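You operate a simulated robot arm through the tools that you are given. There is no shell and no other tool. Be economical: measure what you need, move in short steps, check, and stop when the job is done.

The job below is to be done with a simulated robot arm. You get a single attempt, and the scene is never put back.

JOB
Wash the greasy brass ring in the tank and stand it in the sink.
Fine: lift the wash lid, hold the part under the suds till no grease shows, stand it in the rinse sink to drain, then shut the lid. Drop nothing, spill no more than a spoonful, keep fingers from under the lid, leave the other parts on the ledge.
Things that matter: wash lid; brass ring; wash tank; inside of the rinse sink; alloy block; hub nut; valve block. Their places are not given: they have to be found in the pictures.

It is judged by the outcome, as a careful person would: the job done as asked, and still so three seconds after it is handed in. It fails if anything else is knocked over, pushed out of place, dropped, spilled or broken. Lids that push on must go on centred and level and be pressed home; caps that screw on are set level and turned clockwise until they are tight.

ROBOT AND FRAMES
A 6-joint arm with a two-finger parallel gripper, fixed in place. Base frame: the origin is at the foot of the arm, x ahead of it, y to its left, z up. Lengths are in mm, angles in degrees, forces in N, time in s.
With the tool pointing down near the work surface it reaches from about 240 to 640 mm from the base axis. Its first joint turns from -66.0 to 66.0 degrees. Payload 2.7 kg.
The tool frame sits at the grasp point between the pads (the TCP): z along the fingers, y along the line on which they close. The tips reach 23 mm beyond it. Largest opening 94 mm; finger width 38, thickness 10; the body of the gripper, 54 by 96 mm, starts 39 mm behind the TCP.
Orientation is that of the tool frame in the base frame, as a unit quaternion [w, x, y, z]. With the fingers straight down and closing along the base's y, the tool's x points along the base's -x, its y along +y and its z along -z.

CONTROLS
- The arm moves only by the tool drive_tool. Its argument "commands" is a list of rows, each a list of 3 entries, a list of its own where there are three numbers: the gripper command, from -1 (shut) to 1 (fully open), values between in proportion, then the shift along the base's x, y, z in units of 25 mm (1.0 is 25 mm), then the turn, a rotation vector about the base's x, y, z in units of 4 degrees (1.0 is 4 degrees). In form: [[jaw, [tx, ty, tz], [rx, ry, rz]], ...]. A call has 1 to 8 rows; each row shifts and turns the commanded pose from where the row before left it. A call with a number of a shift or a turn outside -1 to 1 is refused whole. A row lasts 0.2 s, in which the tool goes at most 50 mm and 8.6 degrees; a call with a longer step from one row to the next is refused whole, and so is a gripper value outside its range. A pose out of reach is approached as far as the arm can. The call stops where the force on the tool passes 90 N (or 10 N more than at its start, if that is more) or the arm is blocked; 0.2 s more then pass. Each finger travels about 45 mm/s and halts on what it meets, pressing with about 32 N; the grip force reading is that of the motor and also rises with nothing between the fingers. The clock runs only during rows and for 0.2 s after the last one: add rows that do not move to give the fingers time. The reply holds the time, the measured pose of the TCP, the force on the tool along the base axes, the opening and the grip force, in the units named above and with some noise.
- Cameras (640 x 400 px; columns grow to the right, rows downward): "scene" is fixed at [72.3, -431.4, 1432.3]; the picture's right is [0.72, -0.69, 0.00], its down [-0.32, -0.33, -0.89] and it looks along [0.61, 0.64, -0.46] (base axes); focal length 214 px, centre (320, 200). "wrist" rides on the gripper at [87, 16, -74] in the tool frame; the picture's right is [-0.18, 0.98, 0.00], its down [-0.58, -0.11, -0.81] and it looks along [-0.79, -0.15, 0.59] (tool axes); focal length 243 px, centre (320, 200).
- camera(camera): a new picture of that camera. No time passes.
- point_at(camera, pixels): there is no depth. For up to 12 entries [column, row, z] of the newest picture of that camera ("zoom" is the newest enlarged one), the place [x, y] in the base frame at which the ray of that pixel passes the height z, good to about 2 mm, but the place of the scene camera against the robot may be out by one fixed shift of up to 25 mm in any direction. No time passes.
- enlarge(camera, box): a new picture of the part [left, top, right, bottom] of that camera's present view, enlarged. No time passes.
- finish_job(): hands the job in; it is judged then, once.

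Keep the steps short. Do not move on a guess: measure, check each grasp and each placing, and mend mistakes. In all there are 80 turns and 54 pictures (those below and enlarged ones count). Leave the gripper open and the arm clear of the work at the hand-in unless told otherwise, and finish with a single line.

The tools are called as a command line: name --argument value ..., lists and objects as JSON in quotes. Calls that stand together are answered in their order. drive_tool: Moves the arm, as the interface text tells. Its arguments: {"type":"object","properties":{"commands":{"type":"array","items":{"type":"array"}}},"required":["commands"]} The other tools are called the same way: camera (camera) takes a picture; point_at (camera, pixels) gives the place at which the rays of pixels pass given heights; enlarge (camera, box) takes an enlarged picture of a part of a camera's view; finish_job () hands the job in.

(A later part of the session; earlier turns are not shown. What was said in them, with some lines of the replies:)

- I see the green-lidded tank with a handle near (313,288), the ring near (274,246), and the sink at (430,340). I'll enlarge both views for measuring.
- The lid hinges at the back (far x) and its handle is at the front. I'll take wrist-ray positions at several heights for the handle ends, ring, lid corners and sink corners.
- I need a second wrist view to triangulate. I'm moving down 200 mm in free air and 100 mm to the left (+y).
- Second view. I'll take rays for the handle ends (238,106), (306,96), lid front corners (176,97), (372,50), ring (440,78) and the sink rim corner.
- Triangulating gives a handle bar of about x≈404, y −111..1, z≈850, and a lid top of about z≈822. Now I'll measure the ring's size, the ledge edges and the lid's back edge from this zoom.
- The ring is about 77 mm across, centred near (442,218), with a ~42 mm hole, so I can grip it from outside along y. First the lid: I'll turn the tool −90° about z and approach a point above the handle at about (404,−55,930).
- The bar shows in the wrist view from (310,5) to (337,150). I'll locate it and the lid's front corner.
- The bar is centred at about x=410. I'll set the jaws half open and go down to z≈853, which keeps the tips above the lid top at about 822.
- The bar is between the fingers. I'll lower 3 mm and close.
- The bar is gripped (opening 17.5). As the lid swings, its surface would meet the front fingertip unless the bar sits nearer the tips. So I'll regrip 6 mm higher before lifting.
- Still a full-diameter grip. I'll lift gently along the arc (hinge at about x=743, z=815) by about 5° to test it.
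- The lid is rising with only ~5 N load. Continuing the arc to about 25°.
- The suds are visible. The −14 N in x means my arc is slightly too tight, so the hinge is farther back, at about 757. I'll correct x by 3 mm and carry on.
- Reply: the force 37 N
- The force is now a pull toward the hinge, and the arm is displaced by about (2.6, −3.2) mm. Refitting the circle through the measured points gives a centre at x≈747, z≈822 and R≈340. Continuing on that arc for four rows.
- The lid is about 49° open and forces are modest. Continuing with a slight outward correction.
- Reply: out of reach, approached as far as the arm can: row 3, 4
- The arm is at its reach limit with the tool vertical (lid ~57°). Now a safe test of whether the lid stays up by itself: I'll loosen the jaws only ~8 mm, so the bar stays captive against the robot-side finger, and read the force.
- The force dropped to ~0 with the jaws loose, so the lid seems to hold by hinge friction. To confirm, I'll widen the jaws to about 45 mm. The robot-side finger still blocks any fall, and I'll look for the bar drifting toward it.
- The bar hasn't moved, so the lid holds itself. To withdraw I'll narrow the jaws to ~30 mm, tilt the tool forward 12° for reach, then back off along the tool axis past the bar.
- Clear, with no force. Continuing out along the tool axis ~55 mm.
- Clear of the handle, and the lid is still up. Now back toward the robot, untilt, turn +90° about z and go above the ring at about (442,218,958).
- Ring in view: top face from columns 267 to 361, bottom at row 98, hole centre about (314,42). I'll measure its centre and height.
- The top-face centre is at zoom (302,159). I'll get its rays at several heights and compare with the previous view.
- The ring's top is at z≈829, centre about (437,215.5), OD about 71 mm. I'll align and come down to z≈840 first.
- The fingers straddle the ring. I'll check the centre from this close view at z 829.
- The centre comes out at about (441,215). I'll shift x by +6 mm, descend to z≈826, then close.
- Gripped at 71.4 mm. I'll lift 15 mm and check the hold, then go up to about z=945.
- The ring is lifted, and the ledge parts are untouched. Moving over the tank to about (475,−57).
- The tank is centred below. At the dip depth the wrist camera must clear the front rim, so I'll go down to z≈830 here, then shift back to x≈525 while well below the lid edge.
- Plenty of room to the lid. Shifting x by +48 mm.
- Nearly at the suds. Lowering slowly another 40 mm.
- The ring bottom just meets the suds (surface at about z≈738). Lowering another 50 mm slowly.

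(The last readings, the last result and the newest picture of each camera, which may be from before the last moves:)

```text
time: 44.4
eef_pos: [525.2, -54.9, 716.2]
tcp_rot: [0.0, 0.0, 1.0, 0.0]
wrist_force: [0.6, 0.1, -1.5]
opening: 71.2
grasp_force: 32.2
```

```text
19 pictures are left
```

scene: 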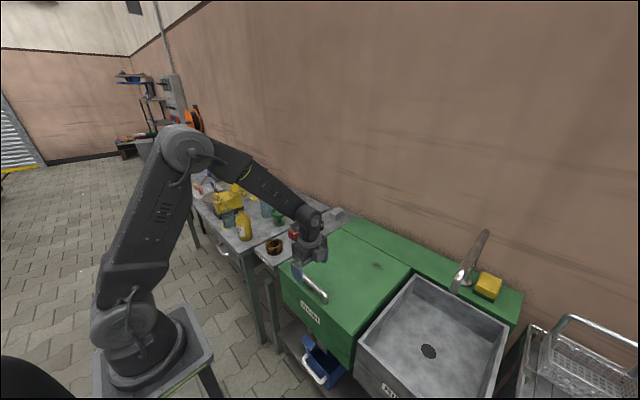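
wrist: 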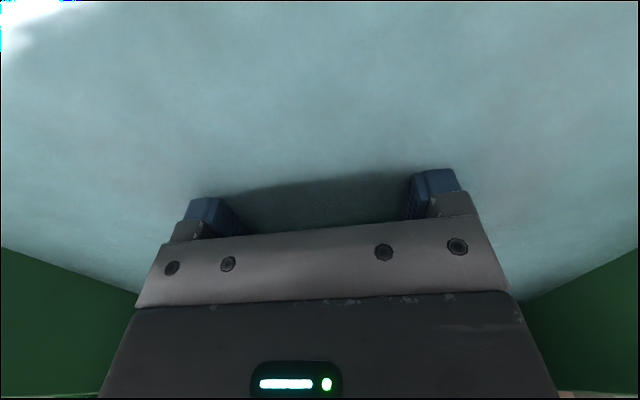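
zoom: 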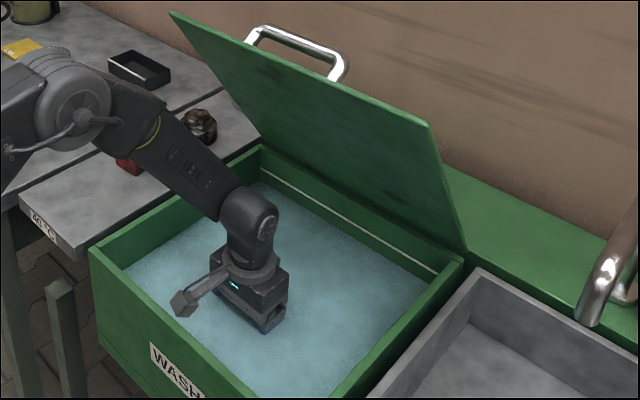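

Fully submerged. Holding it under for about 7 s.

drive_tool --commands '[[-1, [0, 0, 0], [0, 0, 0]], [-1, [0, 0, 0], [0, 0, 0]], [-1, [0, 0, 0], [0, 0, 0]], [-1, [0, 0, 0], [0, 0, 0]], [-1, [0, 0, 0], [0, 0, 0]], [-1, [0, 0, 0], [0, 0, 0]], [-1, [0, 0, 0], [0, 0, 0]], [-1, [0, 0, 0], [0, 0, 0]]]'

drive_tool --commands '[[-1, [0, 0, 0], [0, 0, 0]], [-1, [0, 0, 0], [0, 0, 0]], [-1, [0, 0, 0], [0, 0, 0]], [-1, [0, 0, 0], [0, 0, 0]], [-1, [0, 0, 0], [0, 0, 0]], [-1, [0, 0, 0], [0, 0, 0]], [-1, [0, 0, 0], [0, 0, 0]], [-1, [0, 0, 0], [0, 0, 0]]]'

drive_tool --commands '[[-1, [0, 0, 0], [0, 0, 0]], [-1, [0, 0, 0], [0, 0, 0]], [-1, [0, 0, 0], [0, 0, 0]], [-1, [0, 0, 0], [0, 0, 0]], [-1, [0, 0, 0], [0, 0, 0]], [-1, [0, 0, 0], [0, 0, 0]], [-1, [0, 0, 0], [0, 0, 0]], [-1, [0, 0, 0], [0, 0, 0]]]'

drive_tool --commands '[[-1, [0, 0, 0], [0, 0, 0]], [-1, [0, 0, 0], [0, 0, 0]], [-1, [0, 0, 0], [0, 0, 0]], [-1, [0, 0, 0], [0, 0, 0]], [-1, [0, 0, 0], [0, 0, 0]], [-1, [0, 0, 0], [0, 0, 0]], [-1, [0, 0, 0], [0, 0, 0]], [-1, [0, 0, 0], [0, 0, 0]]]'

drive_tool --commands '[[-1, [0, 0, 0.25], [0, 0, 0]], [-1, [0, 0, 0.25], [0, 0, 0]], [-1, [0, 0, 0.25], [0, 0, 0]], [-1, [0, 0, 0.25], [0, 0, 0]], [-1, [0, 0, 0.25], [0, 0, 0]], [-1, [0, 0, 0.25], [0, 0, 0]], [-1, [0, 0, 0.25], [0, 0, 0]], [-1, [0, 0, 0.25], [0, 0, 0]]]'

camera --camera "wrist"

```text
time: 46.2
eef_pos: [524.8, -54.5, 716.3]
tcp_rot: [0.0, 0.001, 1.0, 0.001]
wrist_force: [0.2, 0.1, -0.5]
opening: 71.0
grasp_force: 31.4
```

```text
time: 48.0
eef_pos: [525.1, -55.9, 716.8]
tcp_rot: [0.001, 0.001, 1.0, 0.0]
wrist_force: [-0.7, 0.1, -1.1]
opening: 70.9
grasp_force: 32.2
```

```text
time: 49.8
eef_pos: [524.4, -54.4, 715.4]
tcp_rot: [0.001, 0.001, 1.0, 0.0]
wrist_force: [-0.3, -0.5, -1.3]
opening: 71.2
grasp_force: 32.2
```

```text
time: 51.6
eef_pos: [524.3, -55.9, 716.4]
tcp_rot: [0.0, 0.001, 1.0, 0.0]
wrist_force: [-0.2, 1.0, -2.1]
opening: 71.3
grasp_force: 32.2
```

```text
time: 53.4
eef_pos: [524.8, -54.7, 766.5]
tcp_rot: [0.0, 0.001, 1.0, 0.0]
wrist_force: [0.3, -0.2, -1.9]
opening: 71.1
grasp_force: 31.9
```

```text
18 pictures are left
```

wrist: 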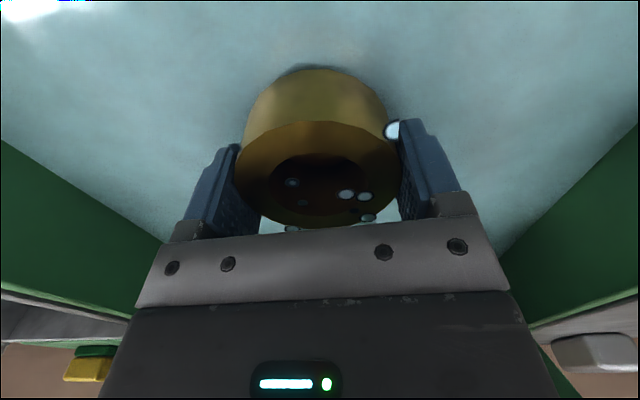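

The brown mottling is gone and drops are running off. I'll raise it a little more over the tank, let it drip, and enlarge to check.

drive_tool --commands '[[-1, [0, 0, 0.25], [0, 0, 0]], [-1, [0, 0, 0.25], [0, 0, 0]], [-1, [0, 0, 0.25], [0, 0, 0]], [-1, [0, 0, 0.25], [0, 0, 0]], [-1, [0, 0, 0], [0, 0, 0]], [-1, [0, 0, 0], [0, 0, 0]], [-1, [0, 0, 0], [0, 0, 0]], [-1, [0, 0, 0], [0, 0, 0]]]'

drive_tool --commands '[[-1, [0, 0, 0], [0, 0, 0]], [-1, [0, 0, 0], [0, 0, 0]], [-1, [0, 0, 0], [0, 0, 0]], [-1, [0, 0, 0], [0, 0, 0]], [-1, [0, 0, 0], [0, 0, 0]], [-1, [0, 0, 0], [0, 0, 0]], [-1, [0, 0, 0], [0, 0, 0]], [-1, [0, 0, 0], [0, 0, 0]]]'

drive_tool --commands '[[-1, [0, 0, 0], [0, 0, 0]], [-1, [0, 0, 0], [0, 0, 0]], [-1, [0, 0, 0], [0, 0, 0]], [-1, [0, 0, 0], [0, 0, 0]], [-1, [0, 0, 0], [0, 0, 0]], [-1, [0, 0, 0], [0, 0, 0]], [-1, [0, 0, 0], [0, 0, 0]], [-1, [0, 0, 0], [0, 0, 0]]]'

enlarge --camera "wrist" --box '[200, 40, 440, 240]'

enlarge --camera "scene" --box '[320, 220, 540, 400]'

```text
time: 55.2
eef_pos: [525.6, -54.9, 791.3]
tcp_rot: [0.0, 0.001, 1.0, 0.0]
wrist_force: [-0.7, -0.2, -1.5]
opening: 71.2
grasp_force: 31.7
```

```text
time: 57.0
eef_pos: [524.6, -54.2, 791.3]
tcp_rot: [0.001, 0.001, 1.0, 0.0]
wrist_force: [0.6, 0.9, -2.0]
opening: 71.3
grasp_force: 32.0
```

```text
time: 58.8
eef_pos: [524.9, -54.8, 790.0]
tcp_rot: [0.0, 0.0, 1.0, 0.0]
wrist_force: [0.0, 0.3, -1.0]
opening: 70.9
grasp_force: 31.6
```

```text
2.00 times, centred on (320, 140) of wrist
```

zoom: 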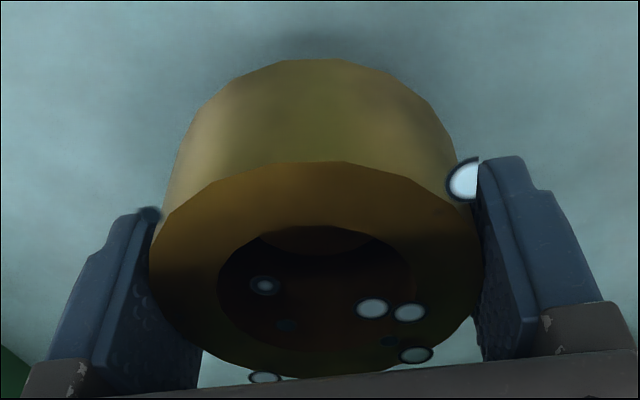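

```text
2.22 times, centred on (430, 310) of scene
```

zoom: 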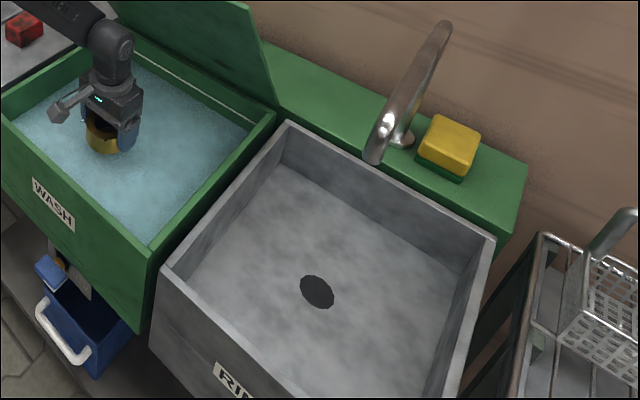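

The ring is clean brass all over. Next the sink: I'll back off to x≈475, rise to z≈890, then travel to about (490,−340) while turning +60° about z, so the wrist camera will sit inside the sink opening.

drive_tool --commands '[[-1, [-0.5, 0, 0.4], [0, 0, 0]], [-1, [-0.5, 0, 0.4], [0, 0, 0]], [-1, [-0.5, 0, 0.4], [0, 0, 0]], [-1, [-0.5, 0, 0.4], [0, 0, 0]], [-1, [0, 0, 0.8], [0, 0, 0]], [-1, [0, 0, 0.8], [0, 0, 0]], [-1, [0, 0, 0.8], [0, 0, 0]], [-1, [0, 0, 0], [0, 0, 0]]]'

drive_tool --commands '[[-1, [0, -0.5, 0], [0, 0, 1]], [-1, [0, -0.76, 0], [0, 0, 1]], [-1, [0, -0.76, 0], [0, 0, 1]], [-1, [0, -0.76, 0], [0, 0, 1]], [-1, [0, -0.76, 0], [0, 0, 1]], [-1, [0, -0.76, 0], [0, 0, 1]], [-1, [0, -0.76, 0], [0, 0, 1]], [-1, [0, -0.76, 0], [0, 0, 1]]]'

drive_tool --commands '[[-1, [0, -0.76, 0], [0, 0, 1]], [-1, [0, -0.76, 0], [0, 0, 1]], [-1, [0.1, -0.76, 0], [0, 0, 1]], [-1, [0.1, -0.76, 0], [0, 0, 1]], [-1, [0.1, -0.76, 0], [0, 0, 1]], [-1, [0.1, -0.76, 0], [0, 0, 1]], [-1, [0.1, -0.76, 0], [0, 0, 1]], [-1, [0.1, -0.3, 0], [0, 0, 0]]]'

camera --camera "wrist"

camera --camera "scene"

```text
time: 60.6
eef_pos: [475.3, -55.0, 890.6]
tcp_rot: [0.0, 0.001, 1.0, 0.0]
wrist_force: [1.0, -1.0, -2.0]
opening: 71.0
grasp_force: 31.7
```

```text
time: 62.4
eef_pos: [475.5, -199.3, 890.5]
tcp_rot: [0.0, -0.276, 0.961, 0.001]
wrist_force: [0.3, -0.2, -2.6]
opening: 71.1
grasp_force: 32.0
```

```text
time: 64.2
eef_pos: [489.9, -341.0, 891.2]
tcp_rot: [0.0, -0.5, 0.866, 0.0]
wrist_force: [-0.1, -0.3, -1.2]
opening: 71.1
grasp_force: 32.5
```

```text
15 pictures are left
```

wrist: 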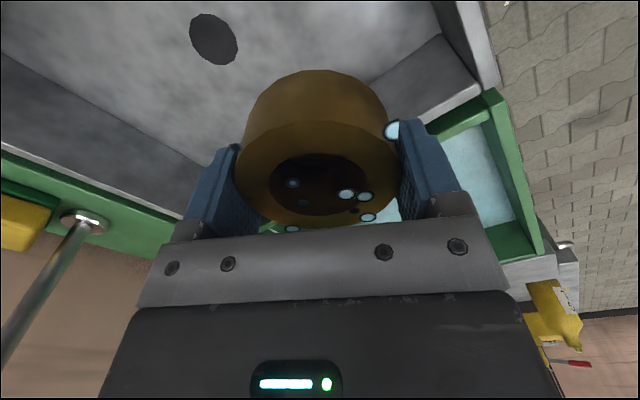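

```text
14 pictures are left
```

scene: 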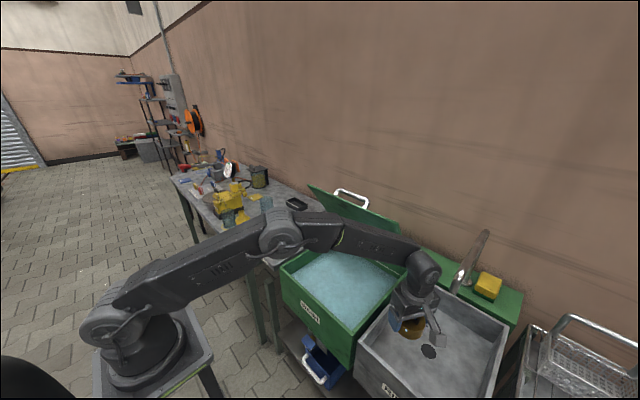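

I'll measure the drain, floor edges and rim from the current wrist view.

point_at --camera "wrist" --pixels '[[213, 40, 700], [213, 40, 650], [213, 40, 600], [440, 36, 700], [440, 36, 650], [440, 36, 600], [372, 80, 700], [372, 80, 650], [478, 84, 800], [478, 84, 780], [430, 3, 700], [430, 3, 650]]'

```text
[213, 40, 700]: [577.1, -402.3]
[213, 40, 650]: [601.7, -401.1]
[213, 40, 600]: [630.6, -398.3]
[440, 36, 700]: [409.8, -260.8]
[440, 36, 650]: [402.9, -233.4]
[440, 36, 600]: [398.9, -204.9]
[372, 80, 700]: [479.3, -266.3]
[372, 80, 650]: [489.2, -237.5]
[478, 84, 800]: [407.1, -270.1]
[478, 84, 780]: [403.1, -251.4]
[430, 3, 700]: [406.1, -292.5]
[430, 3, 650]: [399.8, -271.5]
```

The floor is at z≈705, the walls at y≈−262 and x≈408, and the drain near (577,−403), so (490,−340) is a clear flat spot. Descending to z≈748.

drive_tool --commands '[[-1, [0, 0, -0.75], [0, 0, 0]], [-1, [0, 0, -0.75], [0, 0, 0]], [-1, [0, 0, -0.75], [0, 0, 0]], [-1, [0, 0, -0.75], [0, 0, 0]], [-1, [0, 0, -0.75], [0, 0, 0]], [-1, [0, 0, -0.75], [0, 0, 0]], [-1, [0, 0, -0.75], [0, 0, 0]], [-1, [0, 0, -0.47], [0, 0, 0]]]'

camera --camera "wrist"

enlarge --camera "scene" --box '[340, 250, 500, 390]'

```text
time: 66.0
eef_pos: [489.9, -341.4, 746.6]
tcp_rot: [-0.001, -0.499, 0.867, 0.0]
wrist_force: [-0.1, -0.3, -1.5]
opening: 71.1
grasp_force: 31.9
```

```text
13 pictures are left
```

wrist: 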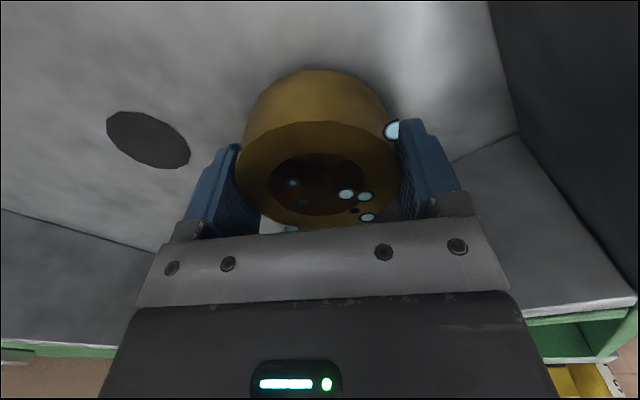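

```text
2.86 times, centred on (420, 320) of scene
```

zoom: 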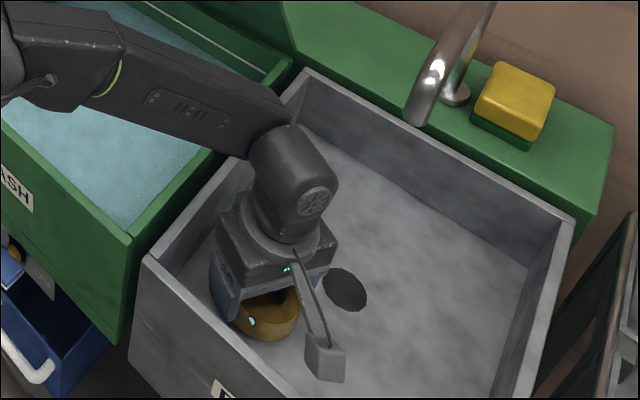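

Nearly at the floor. Stepping down slowly in ~2 mm steps and watching the force.

drive_tool --commands '[[-1, [0, 0, -0.08], [0, 0, 0]], [-1, [0, 0, -0.08], [0, 0, 0]], [-1, [0, 0, -0.08], [0, 0, 0]], [-1, [0, 0, -0.08], [0, 0, 0]]]'

point_at --camera "wrist" --pixels '[[148, 140, 710], [148, 140, 700], [148, 140, 690], [148, 140, 720], [518, 132, 710], [518, 132, 700]]'

```text
time: 67.0
eef_pos: [489.6, -340.0, 739.2]
tcp_rot: [0.0, -0.499, 0.867, -0.001]
wrist_force: [0.2, 0.8, -2.2]
opening: 71.0
grasp_force: 31.8
```

```text
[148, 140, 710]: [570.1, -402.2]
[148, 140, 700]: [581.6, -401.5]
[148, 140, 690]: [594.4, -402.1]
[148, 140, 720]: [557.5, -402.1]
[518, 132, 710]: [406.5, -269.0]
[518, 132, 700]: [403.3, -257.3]
```

The floor estimate is z≈707, so contact should come around TCP 735. Going down in 1 mm steps.

drive_tool --commands '[[-1, [0, 0, -0.04], [0, 0, 0]], [-1, [0, 0, -0.04], [0, 0, 0]], [-1, [0, 0, -0.04], [0, 0, 0]]]'

drive_tool --commands '[[-1, [0, 0, -0.04], [0, 0, 0]], [-1, [0, 0, -0.04], [0, 0, 0]]]'

```text
time: 67.8
eef_pos: [489.4, -339.5, 737.0]
tcp_rot: [0.0, -0.499, 0.866, 0.0]
wrist_force: [-1.1, 1.0, 3.8]
opening: 71.2
grasp_force: 32.6
```

```text
time: 68.4
eef_pos: [491.1, -340.9, 736.4]
tcp_rot: [0.001, -0.499, 0.867, 0.0]
wrist_force: [-7.1, 5.7, 23.4]
opening: 71.2
grasp_force: 31.8
```

Contact (23 N up). I'll relieve 2 mm of preload and open the jaws.

drive_tool --commands '[[-1, [0, 0, 0.08], [0, 0, 0]], [0.6, [0, 0, 0], [0, 0, 0]], [0.7, [0, 0, 0], [0, 0, 0]], [0.9, [0, 0, 0], [0, 0, 0]], [1, [0, 0, 0], [0, 0, 0]], [1, [0, 0, 0], [0, 0, 0]]]'

camera --camera "wrist"

```text
time: 69.8
eef_pos: [489.5, -341.4, 735.8]
tcp_rot: [0.0, -0.499, 0.867, 0.0]
wrist_force: [-0.3, 1.0, 0.1]
opening: 94.1
grasp_force: 0.0
```

```text
11 pictures are left
```

wrist: 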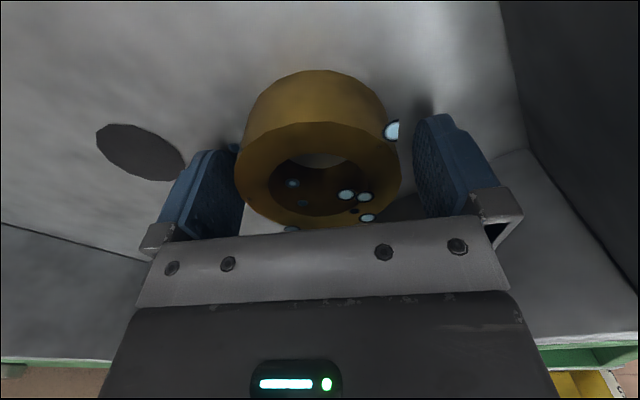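

The ring stands flat on the sink floor, hole vertical, and the jaws are clear. Lifting straight up, then heading back toward the lid handle. Turning on to +90° gives the same finger line as before, with the camera on the other side.

drive_tool --commands '[[1, [0, 0, 0.4], [0, 0, 0]], [1, [0, 0, 0.7], [0, 0, 0]], [1, [0, 0, 0.8], [0, 0, 0]], [1, [0, 0, 0.8], [0, 0, 0]], [1, [0, 0, 0.8], [0, 0, 0]], [1, [0, 0, 0.8], [0, 0, 0]], [1, [0, 0, 0.9], [0, 0, 0]], [1, [0, 0, 0.9], [0, 0, 0]]]'

enlarge --camera "scene" --box '[240, 180, 520, 400]'

drive_tool --commands '[[1, [-0.1, 0.9, 1], [0, 0, 0.9375]], [1, [-0.1, 0.9, 1], [0, 0, 0.9375]], [1, [-0.1, 0.9, 1], [0, 0, 0.9375]], [1, [-0.1, 0.9, 1], [0, 0, 0.9375]], [1, [-0.1, 0.9, 1], [0, 0, 0.9375]], [1, [-0.1, 0.9, 1], [0, 0, 0.9375]], [1, [-0.1, 0.9, 1], [0, 0, 0.9375]], [1, [-0.1, 0.9, 1], [0, 0, 0.9375]]]'

```text
time: 71.6
eef_pos: [489.0, -341.1, 888.5]
tcp_rot: [-0.001, -0.499, 0.866, 0.0]
wrist_force: [0.4, -0.6, 0.0]
opening: 94.1
grasp_force: 0.0
```

```text
1.82 times, centred on (380, 290) of scene
```

zoom: 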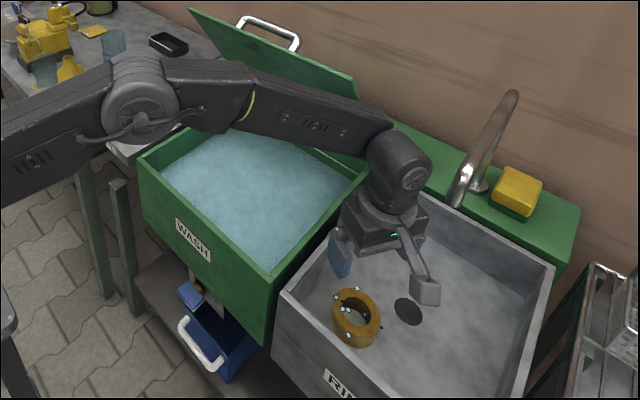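

```text
time: 73.4
eef_pos: [469.4, -159.8, 1088.2]
tcp_rot: [-0.001, -0.707, 0.707, 0.001]
wrist_force: [0.0, -0.4, -0.1]
opening: 94.2
grasp_force: 0.0
```

The ring stands well in the sink with the lid still up. Continuing above the handle: to y=−55, z≈1200, then forward with a 12° forward tilt.

drive_tool --commands '[[-0.2, [0, 0.84, 0.9], [0, 0, 0]], [-0.2, [0, 0.84, 0.9], [0, 0, 0]], [-0.2, [0, 0.84, 0.9], [0, 0, 0]], [-0.2, [0, 0.84, 0.9], [0, 0, 0]], [-0.2, [0, 0.84, 0.9], [0, 0, 0]], [-0.2, [1, 0, 0], [0, -1, 0]], [-0.2, [1, 0, 0], [0, -1, 0]], [-0.2, [1, 0, 0], [0, -1, 0]]]'

drive_tool --commands '[[-0.2, [0.65, 0, -0.1], [0, 0, 0]], [-0.2, [0.65, 0, -0.1], [0, 0, 0]], [-0.2, [0, 0, 0], [0, 0, 0]]]'

camera --camera "wrist"

```text
time: 75.2
eef_pos: [544.6, -56.2, 1200.5]
tcp_rot: [0.075, -0.702, 0.704, -0.074]
wrist_force: [0.0, -0.8, 0.4]
opening: 37.7
grasp_force: 0.0
```

```text
time: 76.0
eef_pos: [577.7, -57.3, 1196.5]
tcp_rot: [0.074, -0.702, 0.704, -0.075]
wrist_force: [0.4, -0.6, -0.5]
opening: 37.7
grasp_force: 0.0
```

```text
9 pictures are left
```

wrist: 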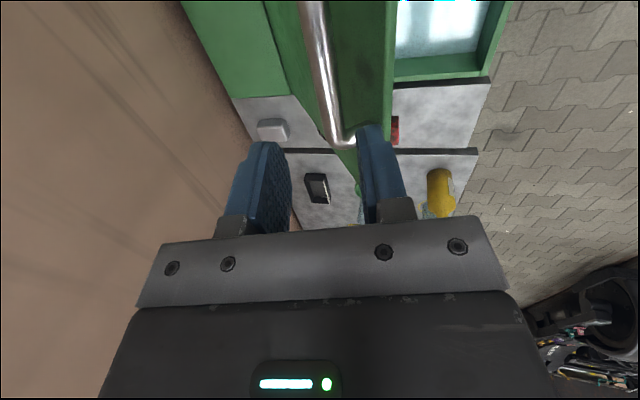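

The bar sits between the fingers' line. I'll retrace the withdrawal path down the tool axis with the jaws at 30 mm.

drive_tool --commands '[[-0.36, [0, 0.05, 0], [0, 0, 0]], [-0.36, [0.1, 0, -0.47], [0, 0, 0]], [-0.36, [0.1, 0, -0.47], [0, 0, 0]], [-0.36, [0.1, 0, -0.47], [0, 0, 0]], [-0.36, [0.1, 0, -0.47], [0, 0, 0]]]'

camera --camera "wrist"

```text
time: 77.2
eef_pos: [587.3, -54.5, 1147.8]
tcp_rot: [0.074, -0.703, 0.704, -0.073]
wrist_force: [-0.4, 0.4, 0.6]
opening: 30.1
grasp_force: 0.1
```

```text
8 pictures are left
```

wrist: 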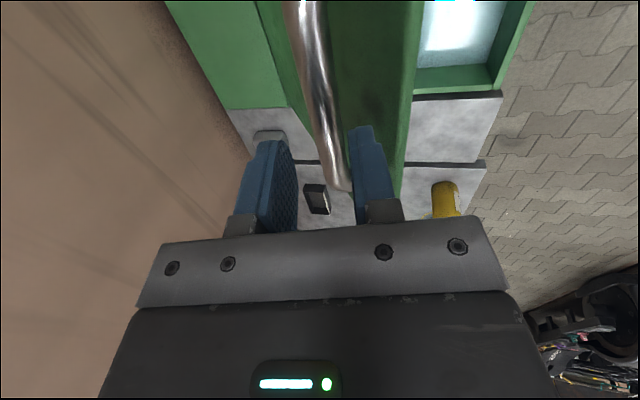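

The bar is slightly nearer the robot-side finger, so I'll descend the last 21 mm with less forward shift to stay centred.

drive_tool --commands '[[-0.36, [0.0, 0, -0.28], [0, 0, 0]], [-0.36, [0.06, 0, -0.28], [0, 0, 0]], [-0.36, [0.06, 0, -0.28], [0, 0, 0]]]'

drive_tool --commands '[[-1, [0, 0, 0], [0, 0, 0]], [-1, [0, 0, 0], [0, 0, 0]], [-1, [0, 0, 0], [0, 0, 0]], [-1, [0, 0, 0], [0, 0, 0]]]'

camera --camera "wrist"

```text
time: 78.0
eef_pos: [590.5, -54.1, 1128.6]
tcp_rot: [0.074, -0.703, 0.703, -0.074]
wrist_force: [-0.1, -0.2, -0.2]
opening: 29.8
grasp_force: 0.0
```

```text
time: 79.0
eef_pos: [589.0, -53.8, 1127.4]
tcp_rot: [0.074, -0.702, 0.705, -0.074]
wrist_force: [-1.8, 0.9, 1.2]
opening: 17.5
grasp_force: 44.9
```

```text
7 pictures are left
```

wrist: 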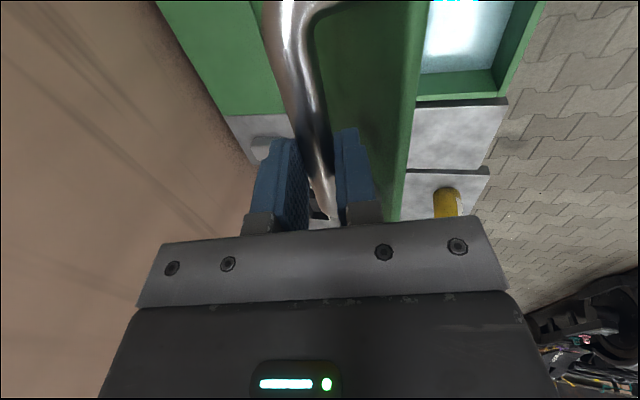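

Full-diameter grip on the bar again. I'll lower the lid along the reverse arc, untilting over the first three rows.

drive_tool --commands '[[-1, [-0.58, 0, -0.34], [0, 1, 0]], [-1, [-0.58, 0, -0.38], [0, 1, 0]], [-1, [-0.56, 0, -0.42], [0, 1, 0]], [-1, [-0.568, 0, -0.432], [0, 0, 0]], [-1, [-0.54, 0, -0.464], [0, 0, 0]]]'

```text
time: 80.2
eef_pos: [519.1, -54.4, 1077.1]
tcp_rot: [-0.001, -0.706, 0.708, 0.0]
wrist_force: [2.3, 0.8, -0.3]
opening: 17.6
grasp_force: 45.1
```

Very low forces. Continuing down the arc.

drive_tool --commands '[[-1, [-0.516, 0, -0.492], [0, 0, 0]], [-1, [-0.492, 0, -0.516], [0, 0, 0]], [-1, [-0.464, 0, -0.54], [0, 0, 0]], [-1, [-0.432, 0, -0.568], [0, 0, 0]], [-1, [-0.404, 0, -0.588], [0, 0, 0]], [-1, [-0.372, 0, -0.604], [0, 0, 0]]]'

```text
time: 81.6
eef_pos: [452.3, -54.3, 994.3]
tcp_rot: [-0.001, -0.707, 0.707, 0.001]
wrist_force: [0.3, -2.5, 1.2]
opening: 17.5
grasp_force: 44.4
```

On track, at about 24° open. Lowering on to about 6°.

drive_tool --commands '[[-1, [-0.34, 0, -0.628], [0, 0, 0]], [-1, [-0.308, 0, -0.644], [0, 0, 0]], [-1, [-0.272, 0, -0.656], [0, 0, 0]], [-1, [-0.236, 0, -0.672], [0, 0, 0]], [-1, [-0.204, 0, -0.684], [0, 0, 0]], [-1, [-0.168, 0, -0.692], [0, 0, 0]]]'

drive_tool --commands '[[-1, [-0.04, 0, -0.24], [0, 0, 0]], [-1, [-0.04, 0, -0.24], [0, 0, 0]], [-1, [-0.04, 0, -0.24], [0, 0, 0]], [-1, [-0.03, 0, -0.24], [0, 0, 0]], [-1, [-0.02, 0, -0.24], [0, 0, 0]]]'

```text
time: 83.0
eef_pos: [413.7, -54.2, 895.3]
tcp_rot: [0.0, -0.707, 0.708, 0.0]
wrist_force: [0.8, 1.7, -0.1]
opening: 17.3
grasp_force: 44.8
```

```text
time: 84.2
eef_pos: [408.0, -53.6, 865.2]
tcp_rot: [-0.001, -0.707, 0.708, 0.001]
wrist_force: [-5.4, 8.7, 0.0]
opening: 17.7
grasp_force: 45.1
```

About 5 mm above closed. Stepping down gently until contact.

drive_tool --commands '[[-1, [0, 0, -0.08], [0, 0, 0]], [-1, [0, 0, -0.08], [0, 0, 0]], [-1, [0, 0, -0.06], [0, 0, 0]]]'

drive_tool --commands '[[-1, [0, 0, -0.06], [0, 0, 0]], [-1, [0, 0, -0.06], [0, 0, 0]]]'

enlarge --camera "scene" --box '[250, 190, 450, 350]'

```text
time: 85.0
eef_pos: [409.8, -55.2, 860.3]
tcp_rot: [0.0, -0.706, 0.708, 0.001]
wrist_force: [-24.3, 7.7, 39.3]
opening: 17.8
grasp_force: 45.5
```

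```text
time: 85.6
eef_pos: [408.8, -55.8, 857.6]
tcp_rot: [-0.001, -0.706, 0.708, 0.001]
wrist_force: [-21.9, 2.2, 40.9]
opening: 17.7
grasp_force: 45.4
```

```text
2.50 times, centred on (350, 270) of scene
```

zoom: 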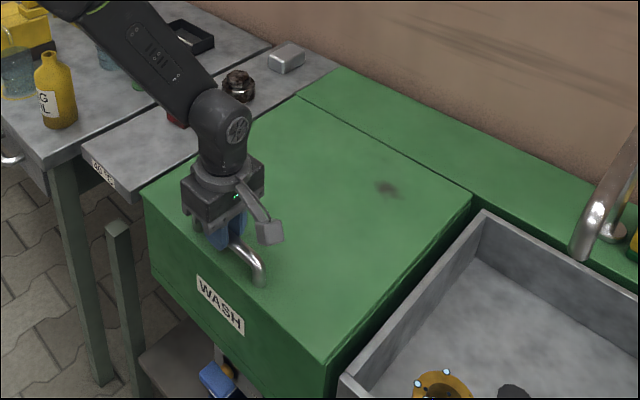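

The lid sits flush and pressed (40 N up). Opening the jaws and rising straight up.

drive_tool --commands '[[-1, [0, 0, 0.08], [0, 0, 0]], [-0.2, [0, 0, 0], [0, 0, 0]], [0, [0, 0, 0], [0, 0, 0]], [0, [0, 0, 0], [0, 0, 0]], [0, [0, 0, 0.3], [0, 0, 0]], [0, [0, 0, 0.6], [0, 0, 0]], [0, [0, 0, 1], [0, 0, 0]], [0, [0, 0, 1], [0, 0, 0]]]'

drive_tool --commands '[[1, [-0.6, 0, 1], [0, 0, 0]], [1, [-0.6, 0, 1], [0, 0, 0]], [1, [-0.6, 0, 1], [0, 0, 0]], [1, [-0.6, 0, 1], [0, 0, 0]], [1, [-0.6, 0, 1], [0, 0, 0]], [1, [-0.6, 0, 1], [0, 0, 0]], [1, [-0.6, 0, 1], [0, 0, 0]], [1, [0, 0, 1], [0, 0, 0]]]'

enlarge --camera "scene" --box '[240, 190, 520, 400]'

camera --camera "scene"

```text
time: 87.4
eef_pos: [409.7, -55.1, 931.4]
tcp_rot: [-0.001, -0.706, 0.708, 0.0]
wrist_force: [0.1, 0.3, 0.1]
opening: 47.0
grasp_force: 0.1
```

```text
time: 89.2
eef_pos: [305.2, -54.6, 1132.1]
tcp_rot: [0.0, -0.706, 0.708, 0.0]
wrist_force: [0.0, 0.3, 0.3]
opening: 94.4
grasp_force: 0.1
```

```text
1.90 times, centred on (380, 295) of scene
```

zoom: 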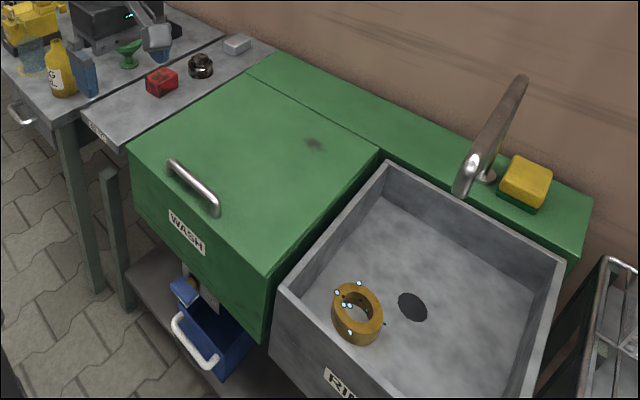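

```text
4 pictures are left
```

scene: 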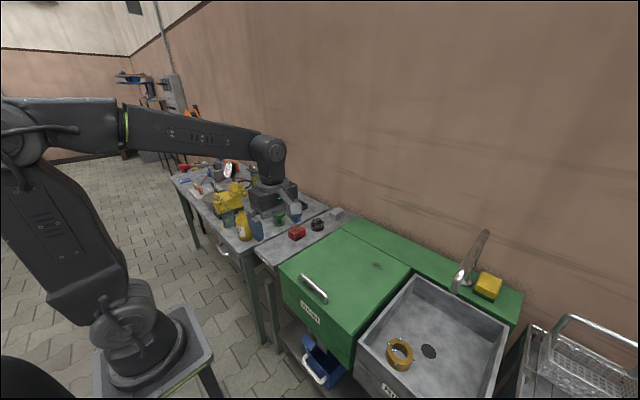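

The lid is shut, the clean ring stands in the sink, the other parts are on the ledge, the gripper is open and the arm is clear. Handing in.

finish_job

```text
The job is handed in.
```

The brass ring is washed clean and standing in the rinse sink, the wash lid is shut, and the other three parts are still on the ledge.
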